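You operate a simulated robot arm through the tools that you are given. There is no shell and no other tool. Be economical: measure what you need, move in short steps, check, and stop when the job is done.

You run a simulated two-armed robot. Do the job below in one go: nothing can be reset, and whatever is moved stays where it is left.

Task
Cap vial 26, then chill it at 4 C.
Fine: capper tray out again; run the chiller to its green lamp; vial stays in, chiller on.

The check looks at the end state, three seconds after you hand in, the way a careful person would. Anything else that was tipped, shoved, dropped, spilled or broken makes it a failure. A push-on lid holds only when it is set on centred and level and pressed home; a screw cap is set on level and turned clockwise until tight.

Robot
Two 7-joint arms with fingered hands on one trunk, on a base that drives. Base frame: it is fixed to the floor where the robot stands at the start and does not move with it; the origin is under the middle of the robot, x ahead of it, y to its left, z up. Units: mm, degrees, N and s.
The left shoulder is at the start at [70, 132, 1167], the right one opposite. With the tool pointing down near the work surface each hand reaches from about 100 to 620 mm from the robot's upright axis, wherever it stands, measured 20 degrees to its own side. Places, roughly: capper plunger [600, 400, 1000]; capper tray [500, 200, 800]; low mixer knob [400, 0, 800]; low reader switch [500, -100, 800]; pocket of the capper tray [600, 300, 800]; pocket of the vial chiller [600, 500, 800]; vial chiller [500, 500, 800]; vial chiller button [400, 500, 800]; vial chiller knob [400, 600, 800]; vial warmer knob [400, -500, 800]. Payload 2.3 kg a hand.
Tool frame (each hand has its own): the origin (TCP) lies between the finger pads and is the grasp point; the fingertips stand 25 mm ahead of it; z points along the fingers, y is the line along which they close. Largest opening 88 mm; the body of the gripper starts 29 mm behind the TCP. The gripper is a hand of 3 fingers: y runs from the thumb to the fingers, the wrist lies at [-13, -97, -162] in the tool frame, and closing takes about 1.5 s.
Orientation is that of the tool frame in the base frame, as a unit quaternion [w, x, y, z]. With the fingers straight down and the wrist toward the robot, the tool's x, y and z point along [0, 1, 0], [1, 0, 0] and [0, 0, -1] of the base frame.

Tools
- The arms move only by the tool servo_tool. It takes "left_series", "right_series" or both (then of equal length, played together; a hand with none holds still); each is text: rows parted by semicolons, each of 6 numbers parted by spaces: the shift along the tool's x, y, z in units of 50 mm (1.0 is 50 mm), then the turn, a rotation vector about the tool's x, y, z in units of 6 degrees (1.0 is 6 degrees). In form: dx dy dz ax ay az; .... A call has 1 to 20 rows; each row shifts and turns the commanded pose from where the row before left it, along the tool's axes as they then stand. "left_claw" and "right_claw" are, for a hand that has rows, the finger opening in mm, from 0 to 88, set as the call begins (left out, the last holds). A call with a number of a shift or a turn outside -1 to 1 is refused whole. Each row takes 0.2 s and may step no farther than 50 mm and 8.6 degrees from the row before; otherwise, or with a gripper value out of range, the whole call is refused. Where a pose cannot be reached the arm comes as near as it can. A force on the tool above 40 N (or 10 N above the force at the start of the call, whichever is more), or a blocked arm, ends the call early, and 0.2 s more pass. The fingers move at their own pace (about 108 mm/s each) and stop on an object; they squeeze with about 27 N. The grip force told is the motor's: it shows also when the fingers shut on nothing. Time passes only in rows, and 0.2 s behind the last, so rows that do not move let the fingers close. The reply holds the time, the measured pose of the TCP, the force on the tool along the base axes, the opening and the grip force, in the units named above and with some noise, with the torque about the TCP (base axes, N m) and any sound that the robot's microphone picked up.
- Cameras (640 x 400 px; columns grow to the right, rows downward): "scene" is now at [108.4, 45.5, 1464.4]; the picture's right is [0.62, -0.79, -0.00], its down [-0.61, -0.48, -0.63] and it looks along [0.49, 0.39, -0.78] (base axes); focal length 261 px, centre (320, 200). "left" rides on the left gripper at [-58, -85, -99] in its tool frame; the picture's right is [-0.67, -0.35, 0.66], its down [0.69, -0.63, 0.37] and it looks along [0.29, 0.69, 0.66] (tool axes); focal length 261 px, centre (320, 200). "right" rides on the right gripper at [58, -85, -99] in its tool frame; the picture's right is [-0.67, 0.35, -0.66], its down [-0.69, -0.63, 0.37] and it looks along [-0.29, 0.69, 0.66] (tool axes); focal length 261 px, centre (320, 200). There is no depth. A picture from a camera that has moved, and an enlarged one, comes with that camera's place and axes in the base frame and with its lens.
- capture(camera): a new picture of that camera. It takes no simulated time.
- raise_lower(by): slides the trunk up (or, below 0, down) by that many mm; the arms and the scene camera ride with it, the base frame stays. It gives what a move gives, with no picture.
- roll_base(legs): drives the robot by 1 to 6 legs, each [ahead, left, turn to the left] in mm, mm and degrees, along the robot's own axes; the way and the turn of a leg run together, so that a leg with both is an arc; at most 1500 mm and 180 degrees a leg. The arms and the cameras ride along, it lands a little off, and it stops where it bumps. It gives what a move gives.
- set_fingers(index, middle, thumb_bend, thumb_turn, hand): sets how far each is bent, from 0 (flat) to 1 (curled in); at 0.3 the hand is open as for a grip, at 0.7 the pads meet at the TCP. One left out holds its place. A second passes; each finger stops where it meets its share of the squeeze, and holds until it gets a number again. A gripper value or a shape takes the hand back. It gives what a move gives, with no picture; readings hold the bend of each and the force on the fingers (four entries, about 0 where the hand has none), thumb and palm. thumb_turn goes from beside the hand (0) to across from the fingers (1), as for a grip.
- hand_shape(shape, hand): the hand has 3 fingers and takes this shape, open, in about a second: jaw (thumb against the fingers, like two jaws); tri (thumb and two fingers); tip (a fingertip pinch); poke (one finger out to press); point (the index stretched); flat (the hand flat); cup (the hand cupped); fist (a fist). The gripper value then closes the fingers along that shape, each until it touches; the sizes above hold for jaw. It gives what a move gives, with no picture.
- pan_tilt(pan, tilt): turns the head with the scene camera to pan (to the left, within 86 degrees either way) and tilt (down, from -29 to 69), counted from straight ahead of the robot. It gives what a move gives.
- close_up(camera, box): a new picture of the part [left, top, right, bottom] of that camera's present view, enlarged. It takes no simulated time.
- close_job(): hands the job in; it is judged then, once.

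Go step by step. Nothing tells you exact positions but the pictures and the camera data: compare them with the known pose of the tool, close in by small moves and look again before you grip or let go. The budget is 120 turns and 108 pictures, counting those below and the enlarged ones. Unless the task says otherwise, let go and move clear before handing in, and close with one line.

The tools are called after "Call:" as a command line: name --argument value ..., lists and objects as JSON in quotes. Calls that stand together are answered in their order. servo_tool: Moves the arms, as the interface text tells. Its arguments: {"type":"object","properties":{"left_series":{"type":"string"},"left_claw":{"type":"number"},"right_series":{"type":"string"},"right_claw":{"type":"number"}},"required":[]} The other tools are called the same way: raise_lower (by) slides the trunk up or down; hand_shape (shape, hand) gives the hand a shape; set_fingers (index, middle, thumb_bend, thumb_turn, hand) moves the fingers one by one; roll_base (legs) drives the base; pan_tilt (pan, tilt) turns the head that bears the scene camera; capture (camera) takes a picture; close_up (camera, box) takes an enlarged picture of a part of a camera's view; close_job () hands the job in.

At the start:

```text
t: 0.0
left_position: [273.1, 360.5, 1235.3]
left_tcp_rot: [0.0, 0.707, 0.707, 0.0]
left_contact_force: [-0.4, 0.4, 0.7]
left_ft_torque: [0.01, 0.02, -0.01]
left_gripper_width: 87.7
left_finger_force: 0.1
left_shape: jaw
left_bend: [0.3, 0.3, 0.3, 0.98]
left_finger forces: [0.1, 0.0, 0.0, 0.0, 0.0, 0.0]
right_position: [362.1, 70.5, 1198.4]
right_tcp_rot: [0.0, 0.707, 0.707, 0.001]
right_contact_force: [-0.9, 0.2, 0.1]
right_ft_torque: [0.04, -0.01, -0.01]
right_gripper_width: 88.0
right_finger_force: 0.0
right_shape: jaw
right_bend: [0.3, 0.3, 0.3, 0.98]
right_finger forces: [0.1, 0.0, 0.0, 0.1, 0.1, 0.0]
trunk travel left (down, up): [-725.0, 115.0]
robot x, y, heading: [1.6, -0.2, -0.1]
head pan, tilt: [38.3, 51.1]
```

scene: 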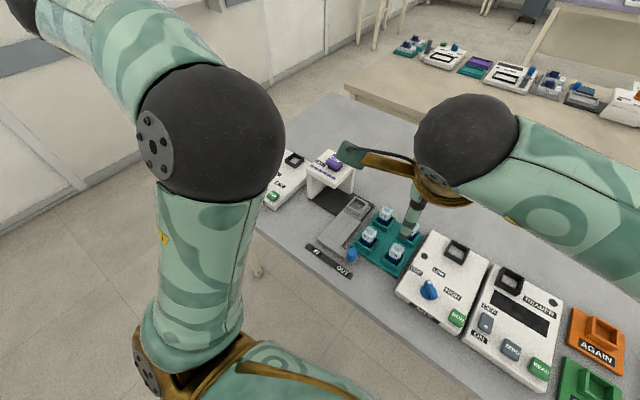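
right: 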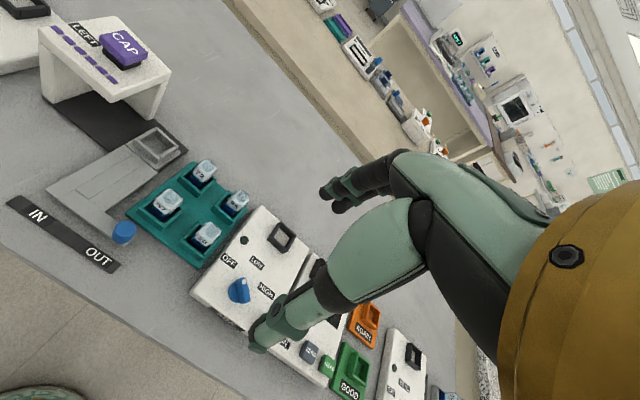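
left: 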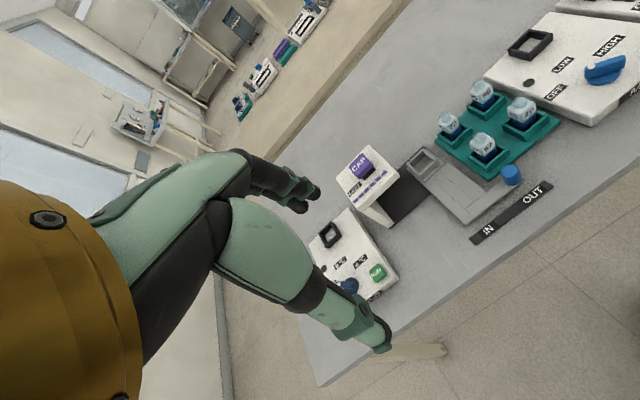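

I see the capper (CAP plunger on a gantry, sliding tray with a blue knob and IN/OUT strip), a teal rack with four vials, and the chiller behind the left arm. I'll take enlarged views to read labels.

Call:
close_up --camera "right" --box '[0, 120, 320, 320]'

Call:
close_up --camera "left" --box '[300, 60, 580, 240]'

Call:
close_up --camera "left" --box '[290, 140, 450, 300]'

Call:
close_up --camera "scene" --box '[250, 130, 450, 290]'

```text
2.00 times, centred on (160, 220) of right
camera zoom: at [276.2, 129.1, 1299.4], right [0.35, -0.67, 0.66], down [-0.63, -0.69, -0.37], along [0.69, -0.29, -0.66], focal length 521 px, centre (640, 160)
```

zoom: 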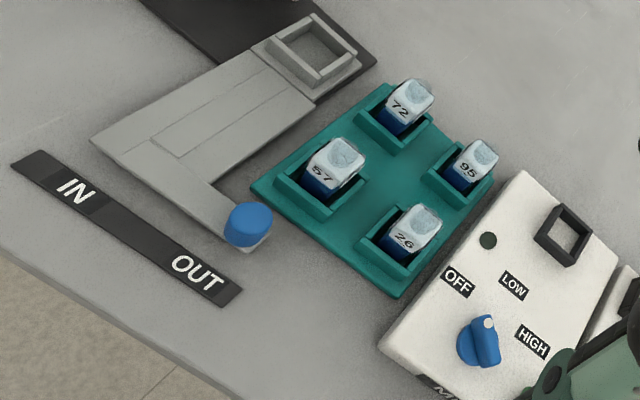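

```text
2.22 times, centred on (440, 150) of left
camera zoom: at [190.6, 304.5, 1333.5], right [-0.35, -0.67, -0.66], down [-0.63, 0.69, -0.37], along [0.69, 0.29, -0.66], focal length 579 px, centre (53, 311)
```

zoom: 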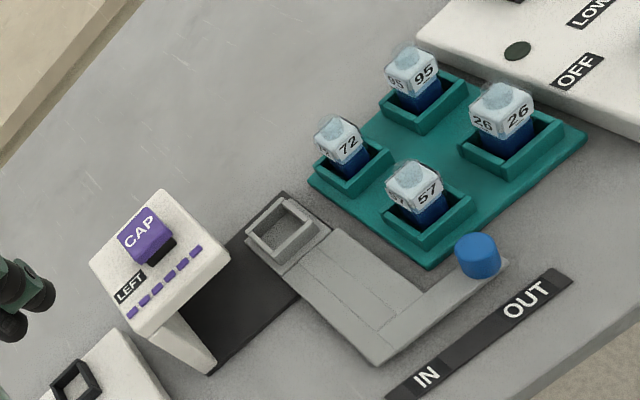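

```text
2.50 times, centred on (370, 220) of left
camera zoom: at [190.6, 304.5, 1333.5], right [-0.35, -0.67, -0.66], down [-0.63, 0.69, -0.37], along [0.69, 0.29, -0.66], focal length 652 px, centre (195, 150)
```

zoom: 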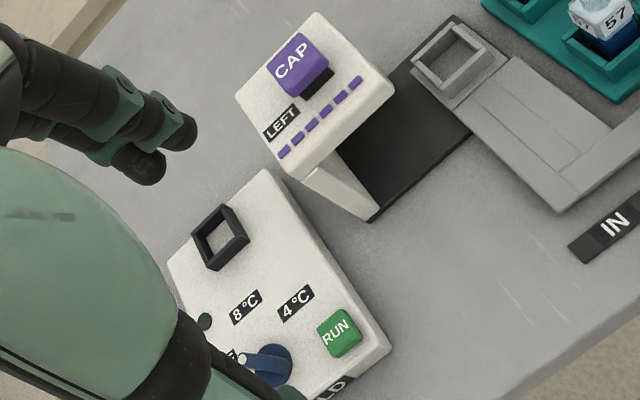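

```text
2.50 times, centred on (350, 210) of scene
camera zoom: at [108.4, 45.5, 1464.4], right [0.62, -0.79, 0.0], down [-0.61, -0.48, -0.63], along [0.49, 0.39, -0.78], focal length 654 px, centre (245, 175)
```

zoom: 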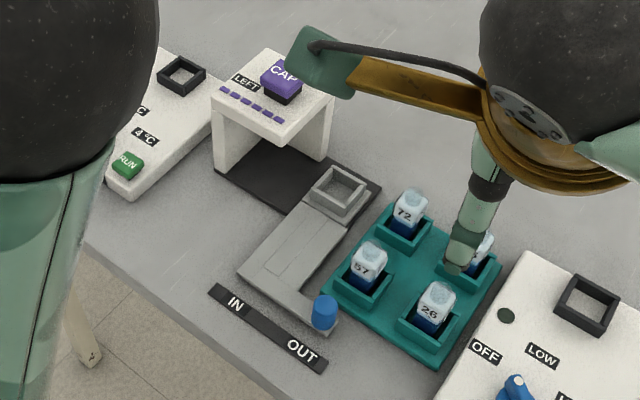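

Vial 26 is at about (480, 88, 860), the tray pocket at (569, 261, 820), the plunger at (563, 353, 960), the tray knob at (415, 181, 830) and the chiller pocket near (595, 545). I'll move the right arm aside, then drive left so the left hand reaches everything.

Call:
servo_tool --right_series "-0.9 -0.2 0 0 0 0;-0.9 -0.2 0 0 0 0;-0.9 -0.2 0 0 0 0;-0.9 -0.2 0 0 0 0;-0.9 -0.2 0 0 0 0;-0.9 -0.2 0 0 0 0"

Call:
roll_base --legs '[[0, 180, 0]]'

Call:
pan_tilt --pan 10 --tilt 50

Call:
capture --camera "scene"

Call:
capture --camera "left"

```text
t: 1.4
left_position: [273.1, 360.3, 1236.9]
left_tcp_rot: [-0.001, 0.707, 0.708, 0.001]
left_contact_force: [0.0, 1.0, -0.7]
left_ft_torque: [0.01, -0.01, 0.02]
left_gripper_width: 87.5
left_finger_force: 0.0
left_shape: jaw
left_bend: [0.3, 0.3, 0.3, 0.98]
left_finger forces: [0.1, 0.1, 0.1, 0.1, 0.0, 0.0]
right_position: [301.9, -201.4, 1200.8]
right_tcp_rot: [-0.002, 0.708, 0.706, 0.001]
right_contact_force: [-0.5, -1.3, 0.1]
right_ft_torque: [0.01, -0.01, 0.02]
right_gripper_width: 87.6
right_finger_force: 0.0
right_shape: jaw
right_bend: [0.3, 0.3, 0.3, 0.98]
right_finger forces: [0.0, 0.1, 0.0, 0.0, 0.1, 0.1]
trunk travel left (down, up): [-725.0, 115.0]
robot x, y, heading: [1.3, -2.4, -0.2]
head pan, tilt: [38.3, 51.1]
```

```text
t: 2.9
left_position: [275.6, 537.2, 1236.4]
left_tcp_rot: [-0.002, 0.708, 0.706, 0.002]
left_contact_force: [-0.2, 0.4, -0.5]
left_ft_torque: [0.0, 0.0, -0.02]
left_gripper_width: 87.5
left_finger_force: 0.0
left_shape: jaw
left_bend: [0.3, 0.3, 0.3, 0.98]
left_finger forces: [0.0, 0.0, 0.0, 0.0, 0.1, 0.1]
right_position: [301.8, -22.1, 1200.3]
right_tcp_rot: [-0.002, 0.708, 0.706, 0.001]
right_contact_force: [-0.5, 0.4, 0.1]
right_ft_torque: [-0.01, -0.05, 0.01]
right_gripper_width: 87.7
right_finger_force: 0.0
right_shape: jaw
right_bend: [0.3, 0.3, 0.3, 0.98]
right_finger forces: [0.0, 0.0, 0.0, 0.1, 0.0, 0.1]
trunk travel left (down, up): [-725.0, 115.0]
robot x, y, heading: [0.9, 177.5, -0.1]
head pan, tilt: [38.3, 51.1]
```

```text
t: 3.8
left_position: [273.8, 542.1, 1234.5]
left_tcp_rot: [0.001, 0.708, 0.707, 0.001]
left_contact_force: [-0.4, -0.2, -0.1]
left_ft_torque: [-0.03, 0.03, 0.0]
left_gripper_width: 87.5
left_finger_force: 0.0
left_shape: jaw
left_bend: [0.3, 0.3, 0.3, 0.98]
left_finger forces: [0.0, 0.0, 0.1, 0.0, 0.1, 0.0]
right_position: [301.3, -18.7, 1201.0]
right_tcp_rot: [0.0, 0.708, 0.707, 0.0]
right_contact_force: [0.2, 0.1, 0.2]
right_ft_torque: [0.01, -0.01, -0.01]
right_gripper_width: 87.3
right_finger_force: 0.0
right_shape: jaw
right_bend: [0.3, 0.3, 0.3, 0.98]
right_finger forces: [0.0, 0.0, 0.0, 0.0, 0.1, 0.1]
trunk travel left (down, up): [-725.0, 115.0]
robot x, y, heading: [0.7, 178.4, -0.2]
head pan, tilt: [10.0, 50.0]
```

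```text
100 pictures are left
camera scene: at [124.4, 192.7, 1465.8], right [0.17, -0.98, 0.0], down [-0.75, -0.13, -0.64], along [0.63, 0.11, -0.77], focal length 261 px, centre (320, 200)
```

scene: 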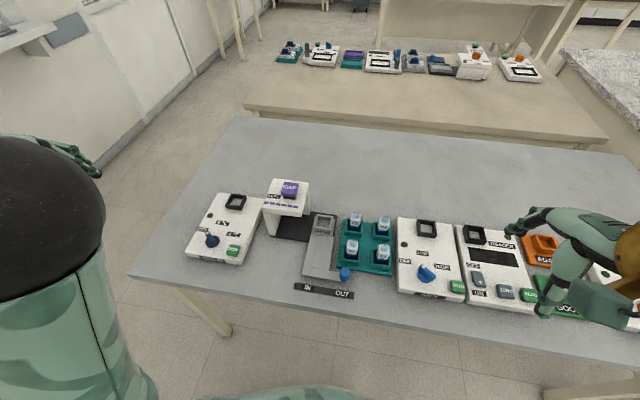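

```text
99 pictures are left
camera left: at [191.0, 485.1, 1333.5], right [-0.35, -0.67, -0.66], down [-0.63, 0.69, -0.37], along [0.69, 0.28, -0.66], focal length 261 px, centre (320, 200)
```

left: 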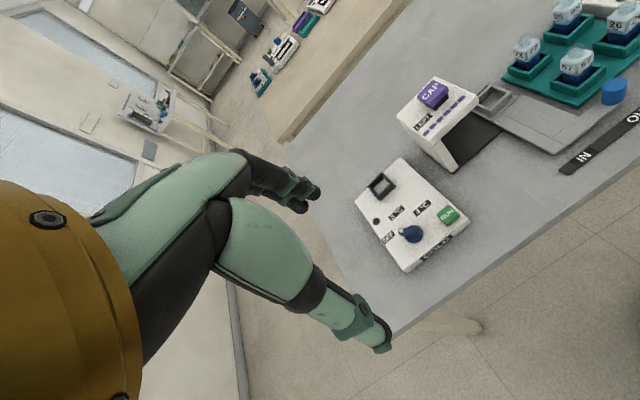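

Call:
close_up --camera "scene" --box '[170, 165, 410, 305]'

Call:
close_up --camera "left" --box '[340, 60, 500, 280]'

Call:
close_up --camera "scene" --box '[330, 200, 410, 280]'

```text
2.67 times, centred on (290, 235) of scene
camera zoom: at [124.4, 192.7, 1465.8], right [0.17, -0.98, 0.0], down [-0.75, -0.13, -0.64], along [0.63, 0.11, -0.77], focal length 697 px, centre (400, 107)
```

zoom: 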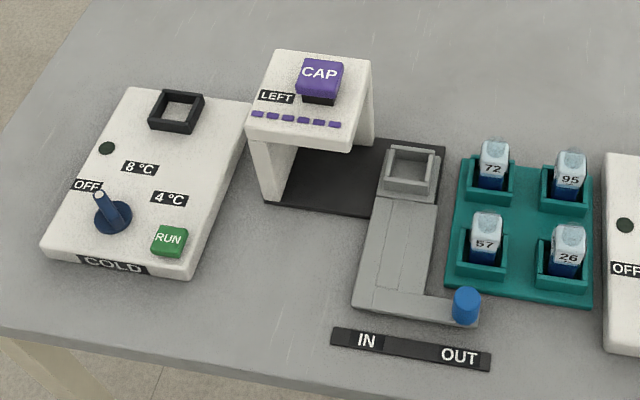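

```text
1.82 times, centred on (420, 170) of left
camera zoom: at [191.0, 485.1, 1333.5], right [-0.35, -0.67, -0.66], down [-0.63, 0.69, -0.37], along [0.69, 0.28, -0.66], focal length 474 px, centre (138, 254)
```

zoom: 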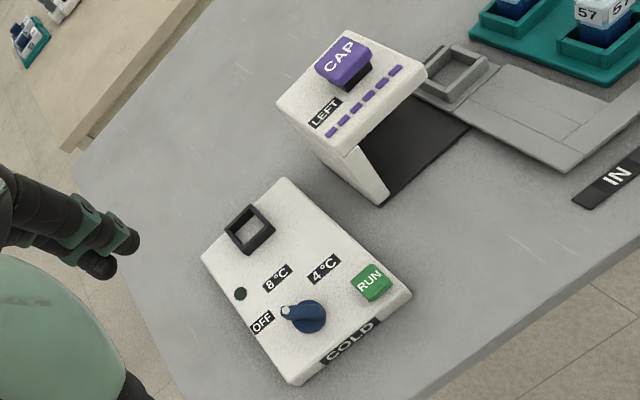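

```text
5.00 times, centred on (370, 240) of scene
camera zoom: at [124.4, 192.7, 1465.8], right [0.17, -0.98, 0.0], down [-0.75, -0.13, -0.64], along [0.63, 0.11, -0.77], focal length 1307 px, centre (70, 0)
```

zoom: 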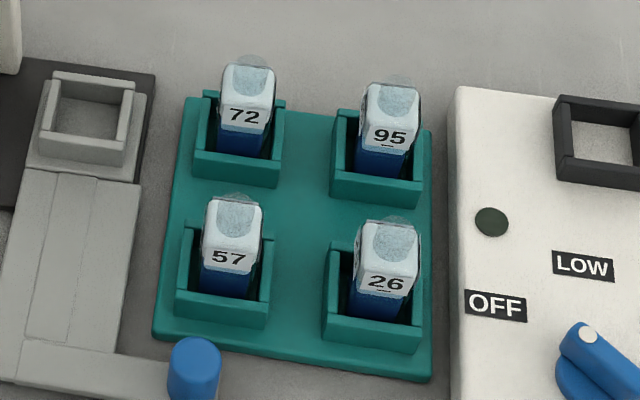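

Everything is standing clear. I'll bring the left hand above vial 26 at about z 1050 and look.

Call:
servo_tool --left_series "-0.757 0.343 0.3 0 0 0;-0.757 0.343 0.3 0 0 0;-0.757 0.343 0.3 0 0 0;-0.757 0.343 0.3 0 0 0;-0.757 0.343 0.3 0 0 0;-0.757 0.343 0.3 0 0 0;-0.757 0.343 0.3 0 0 0;-0.757 0.343 0.3 0 0 0;-0.757 0.343 0.3 0 0 0;-0.757 0.343 0.3 0 0 0;-0.757 0.343 0.3 0 0 0;-0.757 0.343 0.3 0 0 0;0 0 0 0 0 0" --left_claw 60

Call:
capture --camera "left"

Call:
capture --camera "scene"

```text
t: 6.6
left_position: [488.4, 259.9, 1045.8]
left_tcp_rot: [0.015, 0.702, 0.712, -0.012]
left_contact_force: [0.5, 0.1, 0.3]
left_ft_torque: [-0.01, -0.01, 0.01]
left_gripper_width: 60.3
left_finger_force: 0.0
left_shape: jaw
left_bend: [0.28, 0.38, 0.59, 0.99]
left_finger forces: [0.1, 0.1, 0.1, 0.0, 0.1, 0.0]
left hand out of reach, approached as far as the arm can: row 2, 3, 4, 5, 9, 10, 11, 12
right_position: [301.3, -17.7, 1201.7]
right_tcp_rot: [-0.001, 0.708, 0.706, 0.0]
right_contact_force: [-0.5, -0.9, 0.1]
right_ft_torque: [0.03, 0.0, 0.01]
right_gripper_width: 87.7
right_finger_force: 0.0
right_shape: jaw
right_bend: [0.3, 0.3, 0.3, 0.98]
right_finger forces: [0.0, 0.0, 0.1, 0.0, 0.0, 0.0]
trunk travel left (down, up): [-725.0, 115.0]
robot x, y, heading: [-1.1, 177.8, -0.0]
head pan, tilt: [10.0, 50.0]
```

```text
95 pictures are left
camera left: at [405.4, 206.1, 1144.8], right [-0.34, -0.7, -0.63], down [-0.64, 0.66, -0.39], along [0.69, 0.27, -0.67], focal length 261 px, centre (320, 200)
```

left: 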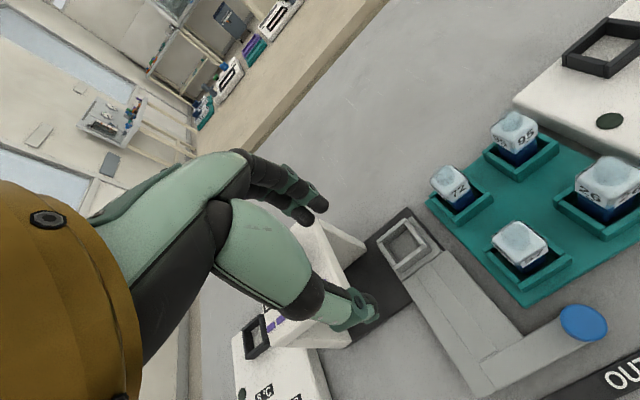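

```text
94 pictures are left
camera scene: at [123.9, 191.8, 1465.9], right [0.17, -0.99, 0.0], down [-0.75, -0.13, -0.64], along [0.63, 0.11, -0.77], focal length 261 px, centre (320, 200)
```

scene: 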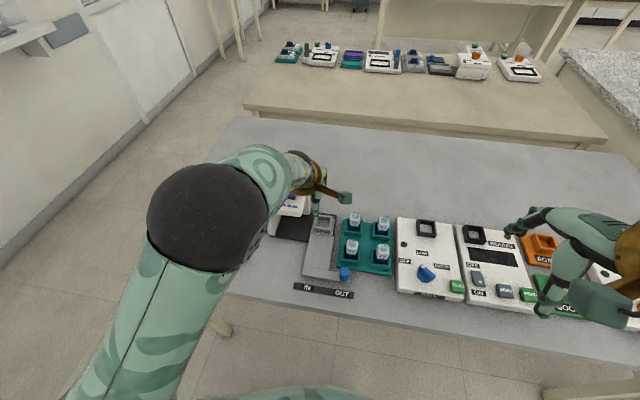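

The left arm cannot reach so far across its body, so I'll drive right by about 175 mm until vial 26 sits at the left hand's own side.

Call:
roll_base --legs '[[0, -175, 0]]'

Call:
capture --camera "left"

Call:
capture --camera "scene"

```text
t: 8.1
left_position: [488.1, 86.9, 1043.4]
left_tcp_rot: [0.014, 0.703, 0.711, -0.014]
left_contact_force: [0.5, -0.6, -0.3]
left_ft_torque: [-0.01, 0.03, 0.0]
left_gripper_width: 60.3
left_finger_force: 0.1
left_shape: jaw
left_bend: [0.28, 0.38, 0.59, 0.99]
left_finger forces: [0.0, 0.0, 0.0, 0.0, 0.0, 0.0]
right_position: [301.6, -191.4, 1203.3]
right_tcp_rot: [0.001, 0.708, 0.706, -0.001]
right_contact_force: [0.4, 0.2, -0.2]
right_ft_torque: [-0.02, -0.01, -0.01]
right_gripper_width: 87.7
right_finger_force: 0.0
right_shape: jaw
right_bend: [0.3, 0.3, 0.3, 0.98]
right_finger forces: [0.1, 0.1, 0.0, 0.0, 0.0, 0.0]
trunk travel left (down, up): [-725.0, 115.0]
robot x, y, heading: [0.1, 5.2, -0.3]
head pan, tilt: [10.0, 50.0]
```

```text
93 pictures are left
camera left: at [405.2, 32.4, 1144.1], right [-0.34, -0.7, -0.63], down [-0.64, 0.66, -0.39], along [0.69, 0.27, -0.67], focal length 261 px, centre (320, 200)
```

left: 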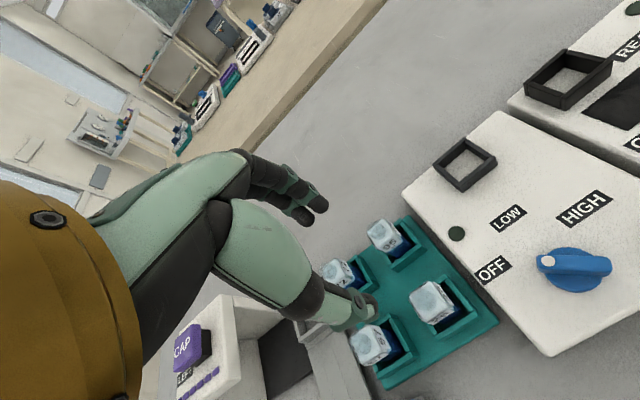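

```text
92 pictures are left
camera scene: at [124.2, 19.8, 1465.8], right [0.17, -0.99, 0.0], down [-0.75, -0.13, -0.64], along [0.63, 0.11, -0.77], focal length 261 px, centre (320, 200)
```

scene: 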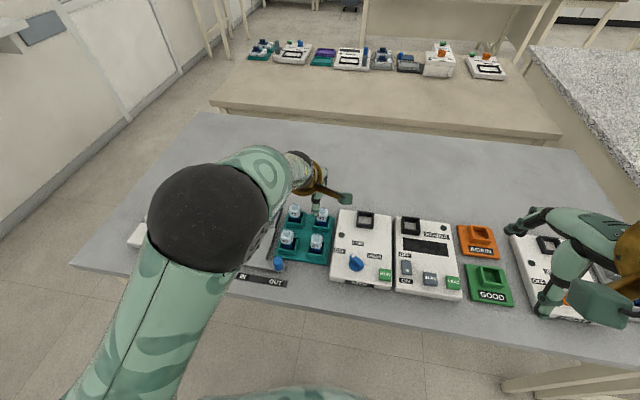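

Call:
close_up --camera "left" --box '[320, 200, 520, 400]'

Call:
close_up --camera "scene" --box '[260, 190, 380, 290]'

```text
2.00 times, centred on (420, 300) of left
camera zoom: at [405.2, 32.4, 1144.1], right [-0.34, -0.7, -0.63], down [-0.64, 0.66, -0.39], along [0.69, 0.27, -0.67], focal length 521 px, centre (120, 0)
```

zoom: 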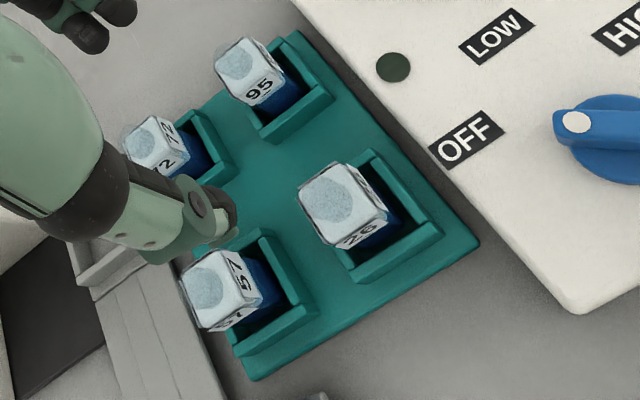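

```text
4.00 times, centred on (320, 240) of scene
camera zoom: at [124.2, 19.8, 1465.8], right [0.17, -0.99, 0.0], down [-0.75, -0.13, -0.64], along [0.63, 0.11, -0.77], focal length 1046 px, centre (320, 40)
```

zoom: 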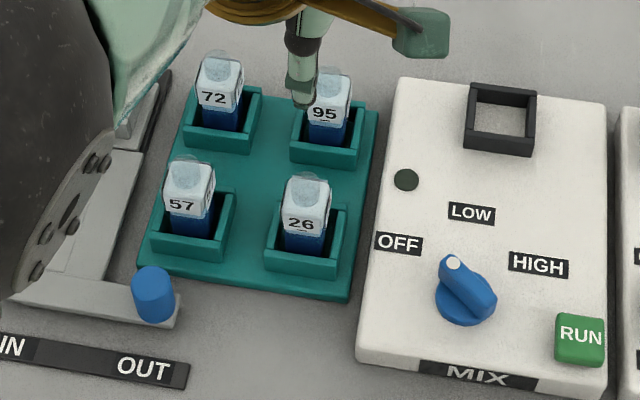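

Vial 26's top is at about (477, 88, 887), and the pocket walls end near z 830. I'll straighten the hand and lower to about z 935 above it.

Call:
servo_tool --left_series "0 0 0 0 0.38 0;0 -0.1 0.55 0 0 0;0 -0.06 0.55 0 0 0;0 -0.06 0.55 0 0 0;0 0 0.5 0 0 0;0 0 0 0 0 0" --left_claw 60

Call:
capture --camera "left"

Call:
close_up --camera "scene" --box '[260, 170, 380, 290]'

```text
t: 9.5
left_position: [477.9, 82.9, 936.9]
left_tcp_rot: [-0.002, 0.703, 0.711, 0.002]
left_contact_force: [0.3, 0.4, -0.2]
left_ft_torque: [0.02, -0.03, -0.01]
left_gripper_width: 60.3
left_finger_force: 0.0
left_shape: jaw
left_bend: [0.28, 0.38, 0.59, 0.99]
left_finger forces: [0.0, 0.0, 0.0, 0.0, 0.0, 0.1]
right_position: [300.2, -194.2, 1202.4]
right_tcp_rot: [0.0, 0.708, 0.706, 0.001]
right_contact_force: [0.7, -0.2, -0.3]
right_ft_torque: [0.0, -0.03, 0.01]
right_gripper_width: 87.5
right_finger_force: 0.0
right_shape: jaw
right_bend: [0.3, 0.3, 0.3, 0.98]
right_finger forces: [0.1, 0.0, 0.1, 0.0, 0.0, 0.0]
trunk travel left (down, up): [-725.0, 115.0]
robot x, y, heading: [0.5, 4.3, -0.3]
head pan, tilt: [10.0, 50.0]
```

```text
89 pictures are left
camera left: at [394.6, 24.6, 1034.5], right [-0.34, -0.67, -0.66], down [-0.64, 0.68, -0.36], along [0.69, 0.3, -0.66], focal length 261 px, centre (320, 200)
```

left: 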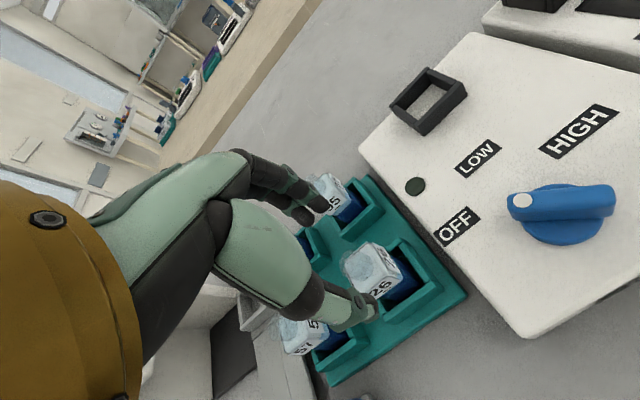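

```text
3.33 times, centred on (320, 230) of scene
camera zoom: at [123.9, 15.4, 1465.9], right [0.17, -0.99, 0.0], down [-0.75, -0.13, -0.64], along [0.63, 0.11, -0.77], focal length 871 px, centre (320, 100)
```

zoom: 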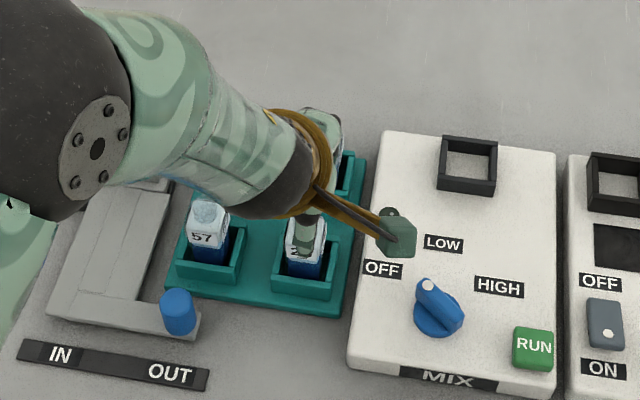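

Call:
close_up --camera "left" --box '[270, 170, 470, 370]'

```text
2.00 times, centred on (370, 270) of left
camera zoom: at [394.6, 24.6, 1034.5], right [-0.34, -0.67, -0.66], down [-0.64, 0.68, -0.36], along [0.69, 0.3, -0.66], focal length 521 px, centre (220, 60)
```

zoom: 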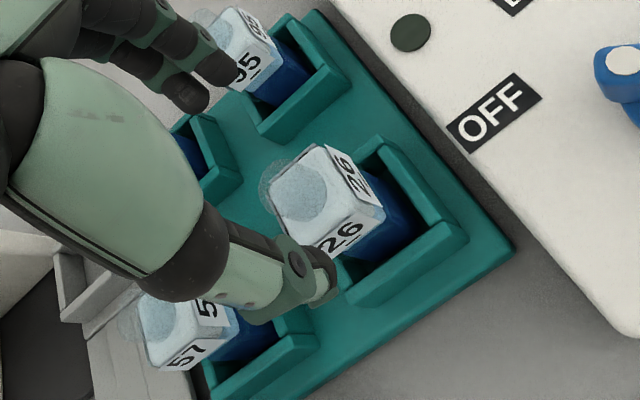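

The hand is aligned within 5 mm of vial 26 (body top at z≈880, neck to ~890). I'll shift 5 mm left and lower to z≈868, still open.

Call:
servo_tool --left_series "0.1 -0.02 0 0 0 0;0 0 0.4 0 0 0;0 0 0.4 0 0 0;0 0 0.3 0 0 0;0 0 0.27 0 0 0;0 0 0 0 0 0" --left_claw 60

Call:
close_up --camera "left" --box '[210, 170, 530, 370]'

Call:
close_up --camera "scene" --box '[260, 190, 380, 290]'

```text
t: 10.9
left_position: [476.0, 88.6, 867.8]
left_tcp_rot: [-0.002, 0.702, 0.712, 0.003]
left_contact_force: [-0.1, -0.5, -0.1]
left_ft_torque: [0.02, 0.01, -0.04]
left_gripper_width: 60.2
left_finger_force: 0.1
left_shape: jaw
left_bend: [0.28, 0.38, 0.59, 0.99]
left_finger forces: [0.0, 0.0, 0.1, 0.0, 0.1, 0.0]
right_position: [300.7, -194.9, 1201.4]
right_tcp_rot: [0.0, 0.708, 0.706, 0.0]
right_contact_force: [0.2, 0.3, 1.8]
right_ft_torque: [0.02, 0.02, 0.04]
right_gripper_width: 87.7
right_finger_force: 0.0
right_shape: jaw
right_bend: [0.3, 0.3, 0.3, 0.98]
right_finger forces: [0.1, 0.0, 0.0, 0.0, 0.0, 0.0]
trunk travel left (down, up): [-725.0, 115.0]
robot x, y, heading: [1.5, 2.3, -0.3]
head pan, tilt: [10.0, 50.0]
```

```text
2.00 times, centred on (370, 270) of left
camera zoom: at [393.4, 30.9, 966.4], right [-0.34, -0.67, -0.66], down [-0.64, 0.68, -0.36], along [0.69, 0.3, -0.66], focal length 521 px, centre (220, 60)
```

zoom: 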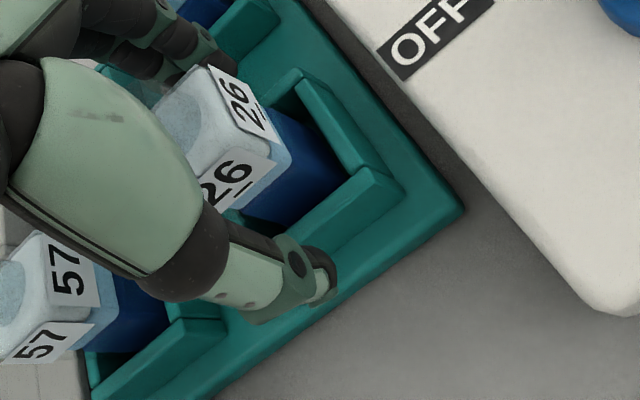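

```text
4.00 times, centred on (320, 240) of scene
camera zoom: at [124.1, 15.9, 1465.8], right [0.17, -0.99, 0.0], down [-0.75, -0.13, -0.64], along [0.63, 0.11, -0.77], focal length 1046 px, centre (320, 40)
```

zoom: 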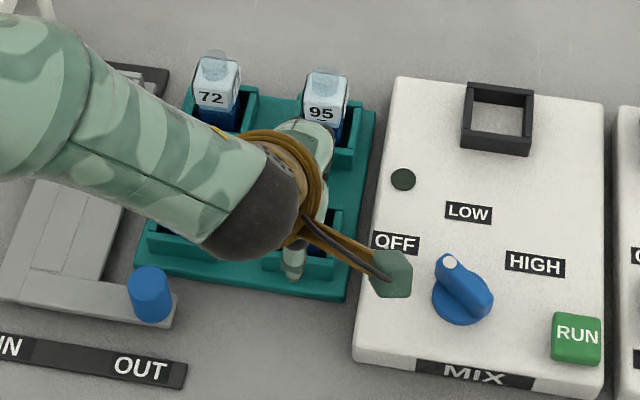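

The fingers straddle vial 26. Closing the grip now.

Call:
servo_tool --left_series "0 0 0 0 0 0;0 0 0 0 0 0;0 0 0 0 0 0;0 0 0 0 0 0;0 0 0 0 0 0;0 0 0 0 0 0;0 0 0 0 0 0;0 0 0 0 0 0" --left_claw 10

Call:
close_up --camera "left" --box '[210, 170, 530, 370]'

```text
t: 12.7
left_position: [477.0, 89.0, 868.0]
left_tcp_rot: [-0.001, 0.703, 0.711, 0.002]
left_contact_force: [-0.6, -0.3, 0.8]
left_ft_torque: [-0.02, 0.0, 0.05]
left_gripper_width: 22.0
left_finger_force: 27.3
left_shape: jaw
left_bend: [0.73, 0.55, 0.74, 1.0]
left_finger forces: [16.5, 8.7, 0.0, 0.0, 25.2, 0.0]
right_position: [301.0, -194.8, 1202.7]
right_tcp_rot: [0.0, 0.709, 0.706, 0.0]
right_contact_force: [-0.2, 0.3, 0.8]
right_ft_torque: [-0.05, 0.04, -0.01]
right_gripper_width: 87.6
right_finger_force: 0.0
right_shape: jaw
right_bend: [0.3, 0.3, 0.3, 0.98]
right_finger forces: [0.0, 0.0, 0.0, 0.0, 0.0, 0.0]
trunk travel left (down, up): [-725.0, 115.0]
robot x, y, heading: [1.1, 5.0, -0.0]
head pan, tilt: [10.0, 50.0]
```

```text
2.00 times, centred on (370, 270) of left
camera zoom: at [393.6, 31.0, 966.5], right [-0.34, -0.67, -0.66], down [-0.64, 0.68, -0.36], along [0.69, 0.3, -0.66], focal length 521 px, centre (220, 60)
```

zoom: 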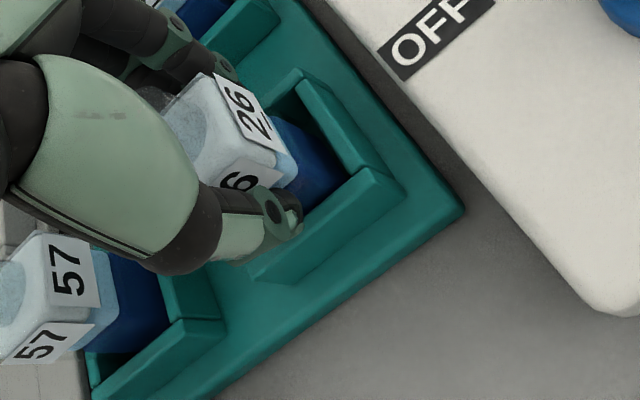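

Gripped with about 25 N. Lifting 60 mm slowly.

Call:
servo_tool --left_series "0 0 -0.2 0 0 0;0 0 -0.25 0 0 0;0 0 -0.25 0 0 0;0 0 -0.25 0 0 0;0 0 -0.25 0 0 0;0 0 0 0 0 0"

Call:
close_up --camera "left" --box '[210, 170, 530, 370]'

Call:
close_up --camera "scene" --box '[260, 190, 380, 290]'

```text
t: 14.1
left_position: [475.9, 89.1, 927.7]
left_tcp_rot: [-0.001, 0.703, 0.712, 0.002]
left_contact_force: [0.4, 0.0, -1.1]
left_ft_torque: [-0.01, -0.01, 0.0]
left_gripper_width: 22.4
left_finger_force: 27.0
left_shape: jaw
left_bend: [0.73, 0.55, 0.74, 1.0]
left_finger forces: [16.5, 8.7, 0.0, 0.0, 25.2, 0.0]
right_position: [300.4, -195.3, 1201.4]
right_tcp_rot: [0.0, 0.708, 0.706, 0.0]
right_contact_force: [0.3, 0.0, 0.8]
right_ft_torque: [-0.01, 0.01, -0.02]
right_gripper_width: 87.8
right_finger_force: 0.1
right_shape: jaw
right_bend: [0.3, 0.3, 0.3, 0.98]
right_finger forces: [0.1, 0.1, 0.0, 0.0, 0.0, 0.1]
trunk travel left (down, up): [-725.0, 115.0]
robot x, y, heading: [-1.1, 4.4, -0.3]
head pan, tilt: [10.0, 50.0]
```

```text
2.00 times, centred on (370, 270) of left
camera zoom: at [393.5, 30.5, 1025.4], right [-0.34, -0.67, -0.66], down [-0.64, 0.68, -0.36], along [0.69, 0.3, -0.66], focal length 521 px, centre (220, 60)
```

zoom: 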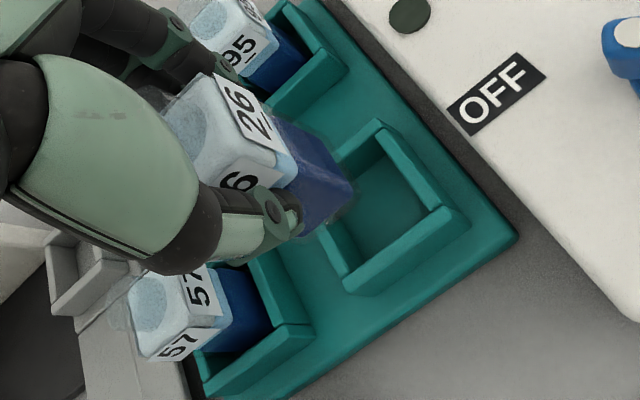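

```text
4.00 times, centred on (320, 240) of scene
camera zoom: at [124.4, 16.1, 1465.8], right [0.17, -0.99, 0.0], down [-0.76, -0.13, -0.64], along [0.63, 0.11, -0.77], focal length 1046 px, centre (320, 40)
```

zoom: 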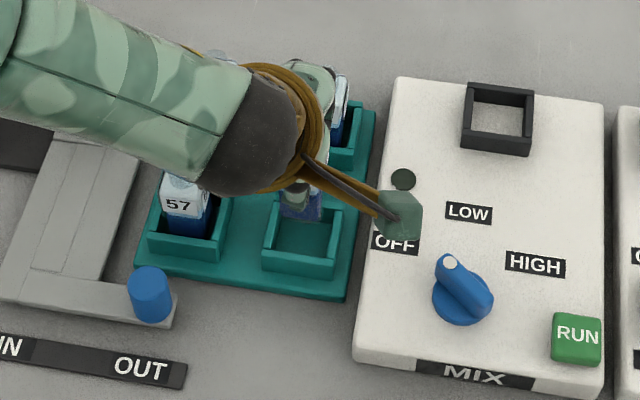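

Vial 26 is held upright and clear of its pocket. I'll raise it further, then drive left 76 mm so the tray pocket is in comfortable reach.

Call:
servo_tool --left_series "0 0 -0.3 0 0 0;0 0 -0.4 0 0 0;0 0 -0.4 0 0 0;0 0 -0.3 0 0 0;0 0 0 0 0 0"

Call:
roll_base --legs '[[0, 76, 0]]'

Call:
servo_tool --left_series "0.3 0.3 0 0 0 0;0.3 0.3 0 0 0 0;0.3 0.3 0 0 0 0;0.3 0.3 0 0 0 0;0.3 0.3 0 0 0 0;0.2 0.3 0 0 0 0;0 0 0 0 0 0"

Call:
capture --camera "left"

Call:
capture --camera "scene"

```text
t: 15.3
left_position: [477.8, 89.3, 997.7]
left_tcp_rot: [-0.001, 0.703, 0.711, 0.002]
left_contact_force: [-0.5, 0.3, -0.6]
left_ft_torque: [-0.01, -0.01, -0.02]
left_gripper_width: 22.1
left_finger_force: 27.3
left_shape: jaw
left_bend: [0.73, 0.55, 0.74, 1.0]
left_finger forces: [16.5, 8.8, 0.1, 0.0, 25.2, 0.0]
right_position: [302.0, -195.9, 1200.5]
right_tcp_rot: [-0.001, 0.709, 0.706, 0.0]
right_contact_force: [0.3, 1.2, 0.1]
right_ft_torque: [-0.03, 0.01, 0.03]
right_gripper_width: 87.6
right_finger_force: 0.1
right_shape: jaw
right_bend: [0.3, 0.3, 0.3, 0.98]
right_finger forces: [0.0, 0.0, 0.0, 0.0, 0.1, 0.1]
trunk travel left (down, up): [-725.0, 115.0]
robot x, y, heading: [0.5, 5.7, -0.3]
head pan, tilt: [10.0, 50.0]
```

```text
t: 16.4
left_position: [478.6, 159.3, 997.3]
left_tcp_rot: [-0.003, 0.703, 0.711, 0.003]
left_contact_force: [-0.1, 0.4, 0.2]
left_ft_torque: [0.05, -0.01, -0.01]
left_gripper_width: 22.1
left_finger_force: 27.0
left_shape: jaw
left_bend: [0.73, 0.55, 0.74, 1.0]
left_finger forces: [16.5, 8.8, 0.1, 0.0, 25.4, 0.1]
right_position: [300.3, -125.2, 1201.0]
right_tcp_rot: [-0.002, 0.709, 0.705, 0.002]
right_contact_force: [0.5, -1.8, -0.5]
right_ft_torque: [0.0, -0.04, -0.01]
right_gripper_width: 87.7
right_finger_force: 0.0
right_shape: jaw
right_bend: [0.3, 0.3, 0.3, 0.98]
right_finger forces: [0.0, 0.1, 0.0, 0.0, 0.0, 0.1]
trunk travel left (down, up): [-725.0, 115.0]
robot x, y, heading: [2.4, 83.2, -0.2]
head pan, tilt: [10.0, 50.0]
```

```text
t: 18.0
left_position: [566.4, 250.1, 996.5]
left_tcp_rot: [-0.002, 0.703, 0.712, 0.003]
left_contact_force: [0.4, 0.5, -0.4]
left_ft_torque: [0.07, -0.02, 0.0]
left_gripper_width: 22.4
left_finger_force: 27.0
left_shape: jaw
left_bend: [0.73, 0.55, 0.74, 1.0]
left_finger forces: [16.4, 8.8, 0.0, 0.0, 25.2, 0.1]
right_position: [301.4, -119.3, 1201.0]
right_tcp_rot: [0.0, 0.708, 0.706, 0.0]
right_contact_force: [-0.1, 0.2, -0.1]
right_ft_torque: [0.02, -0.03, 0.03]
right_gripper_width: 87.2
right_finger_force: 0.0
right_shape: jaw
right_bend: [0.3, 0.3, 0.3, 0.98]
right_finger forces: [0.1, 0.1, 0.0, 0.0, 0.0, 0.0]
trunk travel left (down, up): [-725.0, 115.0]
robot x, y, heading: [1.1, 80.5, -0.3]
head pan, tilt: [10.0, 50.0]
```

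```text
81 pictures are left
camera left: at [483.1, 192.5, 1095.6], right [-0.34, -0.67, -0.66], down [-0.64, 0.68, -0.36], along [0.69, 0.3, -0.66], focal length 261 px, centre (320, 200)
```

left: 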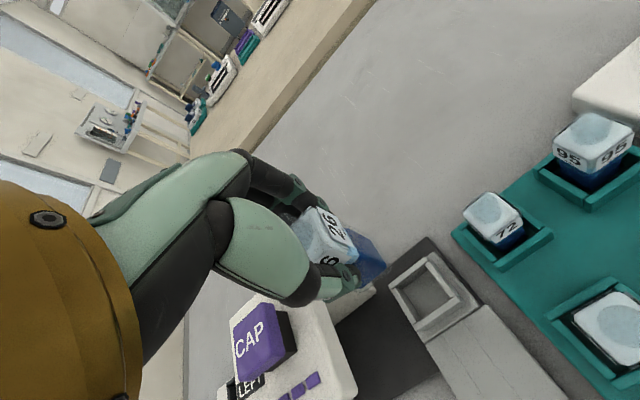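

```text
80 pictures are left
camera scene: at [124.4, 91.3, 1465.8], right [0.17, -0.99, 0.0], down [-0.76, -0.13, -0.64], along [0.63, 0.11, -0.77], focal length 261 px, centre (320, 200)
```

scene: 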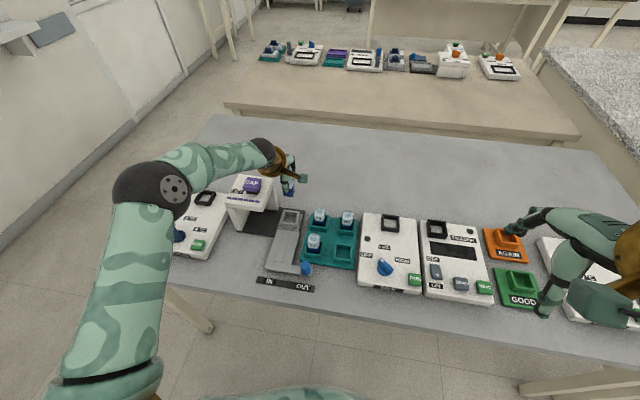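

Call:
close_up --camera "left" --box '[320, 200, 520, 400]'

Call:
close_up --camera "scene" --box '[230, 160, 350, 280]'

```text
2.00 times, centred on (420, 300) of left
camera zoom: at [483.1, 192.5, 1095.6], right [-0.34, -0.67, -0.66], down [-0.64, 0.68, -0.36], along [0.69, 0.3, -0.66], focal length 521 px, centre (120, 0)
```

zoom: 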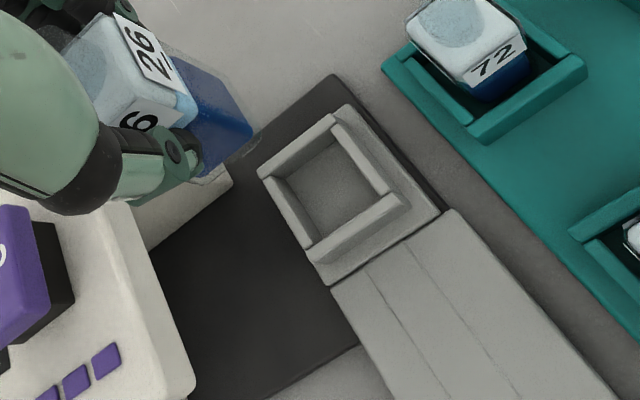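

```text
3.33 times, centred on (290, 220) of scene
camera zoom: at [124.4, 91.3, 1465.8], right [0.17, -0.99, 0.0], down [-0.76, -0.13, -0.64], along [0.63, 0.11, -0.77], focal length 871 px, centre (420, 133)
```

zoom: 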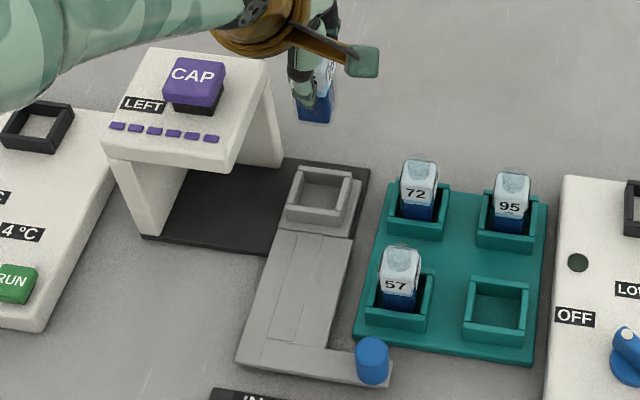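

The tray pocket centres at about (565.5, 261.5), rim near z 826. I'll lower the vial to just above the rim and compare.

Call:
servo_tool --left_series "0.228 -0.01 0 0 0 0;0 0 0.5 0 0 0;0 0 0.5 0 0 0;0 0 0.5 0 0 0;0 0 0.4 0 0 0;0 0 0 0 0 0"

Call:
close_up --camera "left" --box '[240, 170, 500, 332]'

Call:
close_up --camera "scene" --box '[250, 170, 330, 250]'

Call:
capture --camera "right"

```text
t: 19.4
left_position: [565.9, 260.1, 902.5]
left_tcp_rot: [-0.001, 0.704, 0.711, 0.002]
left_contact_force: [-0.5, -0.1, 0.0]
left_ft_torque: [-0.03, 0.0, 0.02]
left_gripper_width: 22.3
left_finger_force: 27.1
left_shape: jaw
left_bend: [0.73, 0.55, 0.74, 1.0]
left_finger forces: [16.5, 8.8, 0.0, 0.1, 25.2, 0.1]
right_position: [300.4, -119.1, 1200.9]
right_tcp_rot: [0.001, 0.709, 0.706, 0.001]
right_contact_force: [-0.5, 0.0, -0.2]
right_ft_torque: [0.01, 0.02, -0.02]
right_gripper_width: 87.9
right_finger_force: 0.0
right_shape: jaw
right_bend: [0.3, 0.3, 0.3, 0.98]
right_finger forces: [0.1, 0.0, 0.0, 0.0, 0.1, 0.0]
trunk travel left (down, up): [-725.0, 115.0]
robot x, y, heading: [1.4, 80.4, 0.0]
head pan, tilt: [10.0, 50.0]
```

```text
2.46 times, centred on (370, 251) of left
camera zoom: at [483.0, 202.9, 1000.8], right [-0.34, -0.67, -0.66], down [-0.64, 0.68, -0.36], along [0.69, 0.3, -0.66], focal length 642 px, centre (197, 74)
```

zoom: 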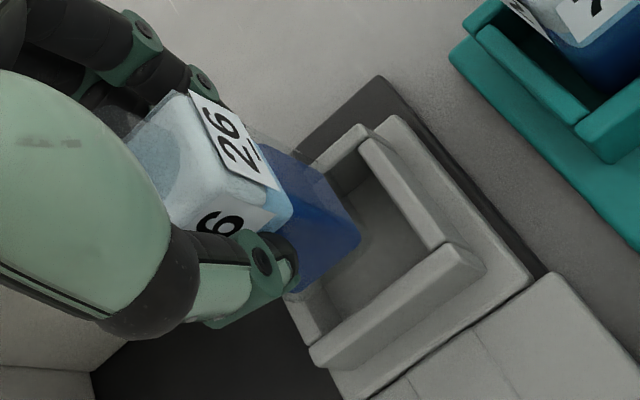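

```text
5.00 times, centred on (290, 210) of scene
camera zoom: at [124.4, 91.4, 1465.8], right [0.17, -0.99, 0.0], down [-0.76, -0.13, -0.64], along [0.63, 0.11, -0.77], focal length 1307 px, centre (470, 150)
```

zoom: 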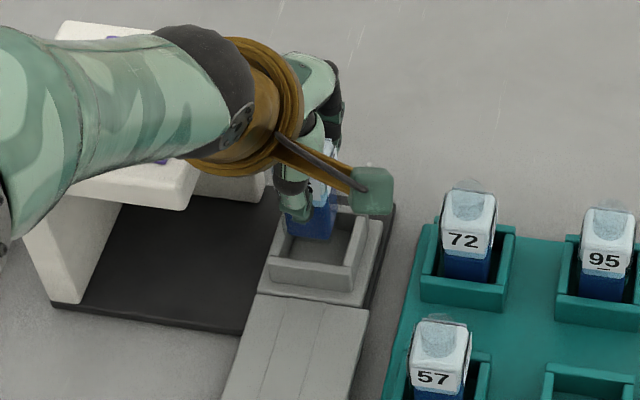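

```text
75 pictures are left
camera right: at [214.9, -61.1, 1301.2], right [0.35, -0.67, 0.66], down [-0.63, -0.68, -0.37], along [0.69, -0.29, -0.66], focal length 261 px, centre (320, 200)
```

right: 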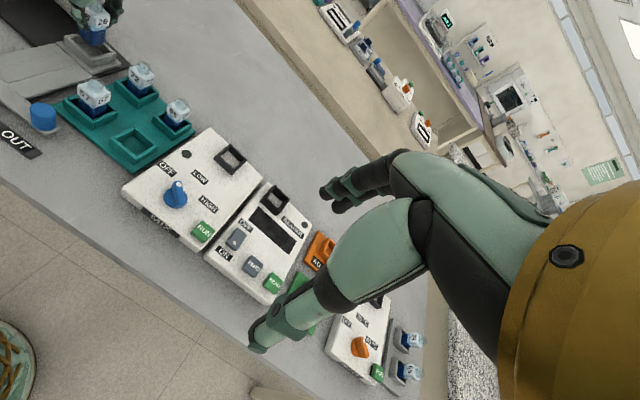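

The vial seems centred in x and about 3 mm too far left over the pocket. I'll correct that and go down 15 mm, then recheck.

Call:
servo_tool --left_series "-0.05 0.02 0 0 0 0;0 0 0.16 0 0 0;0 0 0.16 0 0 0;0 0 0 0 0 0"

Call:
close_up --camera "left" --box '[280, 190, 440, 290]'

Call:
close_up --camera "right" --box '[40, 0, 140, 80]'

Call:
close_up --camera "scene" --box '[260, 180, 310, 230]'

```text
t: 20.4
left_position: [566.9, 257.9, 886.0]
left_tcp_rot: [-0.001, 0.703, 0.711, 0.003]
left_contact_force: [0.3, -0.1, -0.7]
left_ft_torque: [-0.02, 0.01, -0.02]
left_gripper_width: 22.5
left_finger_force: 26.6
left_shape: jaw
left_bend: [0.73, 0.55, 0.74, 1.0]
left_finger forces: [16.5, 8.8, 0.1, 0.1, 25.3, 0.0]
right_position: [301.8, -119.0, 1201.2]
right_tcp_rot: [0.0, 0.708, 0.706, 0.0]
right_contact_force: [0.1, -0.3, -0.5]
right_ft_torque: [0.0, 0.03, -0.03]
right_gripper_width: 87.4
right_finger_force: 0.0
right_shape: jaw
right_bend: [0.3, 0.3, 0.3, 0.98]
right_finger forces: [0.0, 0.0, 0.0, 0.0, 0.0, 0.0]
trunk travel left (down, up): [-725.0, 115.0]
robot x, y, heading: [0.3, 82.1, 0.1]
head pan, tilt: [10.0, 50.0]
```

```text
4.00 times, centred on (360, 240) of left
camera zoom: at [483.7, 200.4, 984.3], right [-0.34, -0.67, -0.66], down [-0.64, 0.68, -0.36], along [0.69, 0.3, -0.66], focal length 1043 px, centre (160, 40)
```

zoom: 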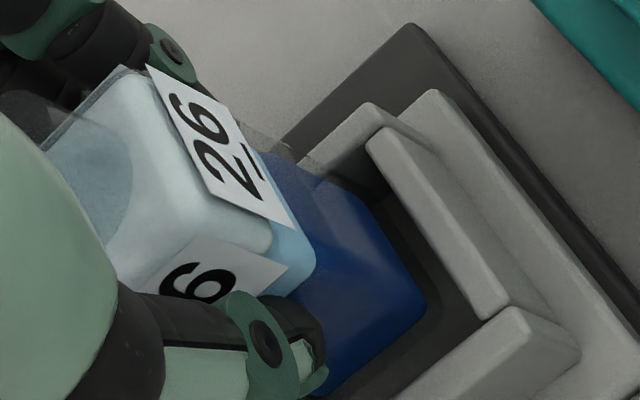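

```text
5.00 times, centred on (90, 40) of right
camera zoom: at [215.0, -61.1, 1301.2], right [0.35, -0.67, 0.66], down [-0.63, -0.68, -0.37], along [0.69, -0.29, -0.66], focal length 1303 px, centre (1470, 1000)
```

zoom: 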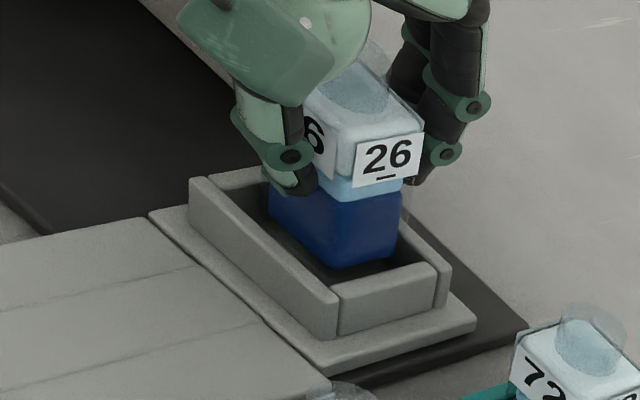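

```text
8.00 times, centred on (285, 205) of scene
camera zoom: at [124.5, 91.5, 1465.8], right [0.17, -0.99, 0.0], down [-0.76, -0.13, -0.64], along [0.63, 0.11, -0.77], focal length 2091 px, centre (600, 160)
```

zoom: 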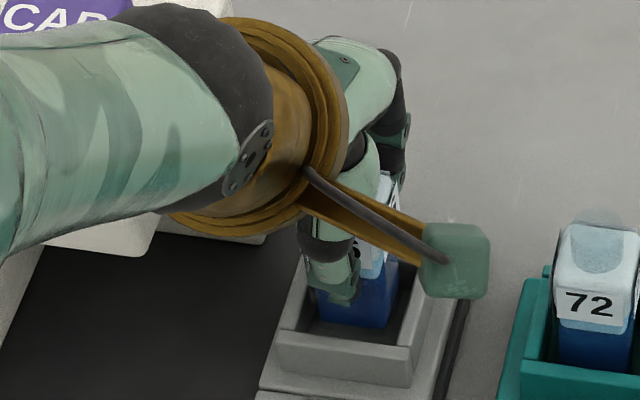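

The vial is entering the pocket without touching. I'll lower in small steps until it meets the floor.

Call:
servo_tool --left_series "-0.02 0 0.1 0 0 0;0 0 0.1 0 0 0;0 0 0.06 0 0 0;0 0 0.04 0 0 0;0 0 0.04 0 0 0;0 0 0 0 0 0"

Call:
close_up --camera "right" --box '[40, 0, 140, 80]'

```text
t: 21.8
left_position: [567.2, 258.5, 873.1]
left_tcp_rot: [0.001, 0.703, 0.711, 0.005]
left_contact_force: [3.8, 1.1, 14.8]
left_ft_torque: [0.0, -0.14, 0.01]
left_gripper_width: 23.2
left_finger_force: 27.3
left_shape: jaw
left_bend: [0.73, 0.55, 0.74, 1.0]
left_finger forces: [20.1, 11.3, 0.1, 0.0, 27.2, 0.1]
right_position: [297.8, -120.1, 1202.3]
right_tcp_rot: [0.001, 0.709, 0.706, 0.002]
right_contact_force: [-0.7, -0.6, 0.5]
right_ft_torque: [0.01, -0.01, 0.0]
right_gripper_width: 87.9
right_finger_force: 0.1
right_shape: jaw
right_bend: [0.3, 0.3, 0.3, 0.98]
right_finger forces: [0.1, 0.1, 0.1, 0.0, 0.0, 0.1]
trunk travel left (down, up): [-725.0, 115.0]
robot x, y, heading: [-0.0, 81.9, -0.3]
head pan, tilt: [10.0, 50.0]
```

```text
5.00 times, centred on (90, 40) of right
camera zoom: at [211.6, -61.8, 1301.9], right [0.34, -0.67, 0.66], down [-0.63, -0.68, -0.37], along [0.7, -0.29, -0.66], focal length 1303 px, centre (1470, 1000)
```

zoom: 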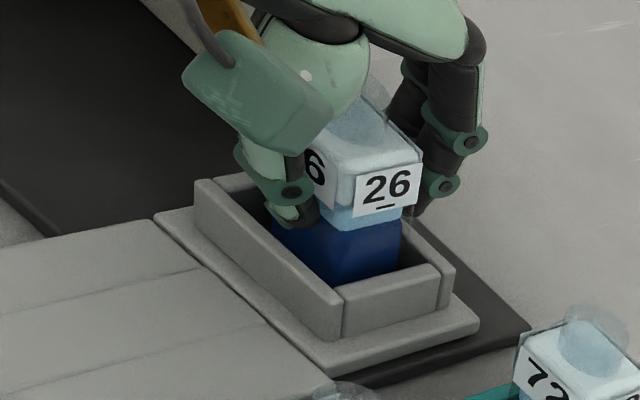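

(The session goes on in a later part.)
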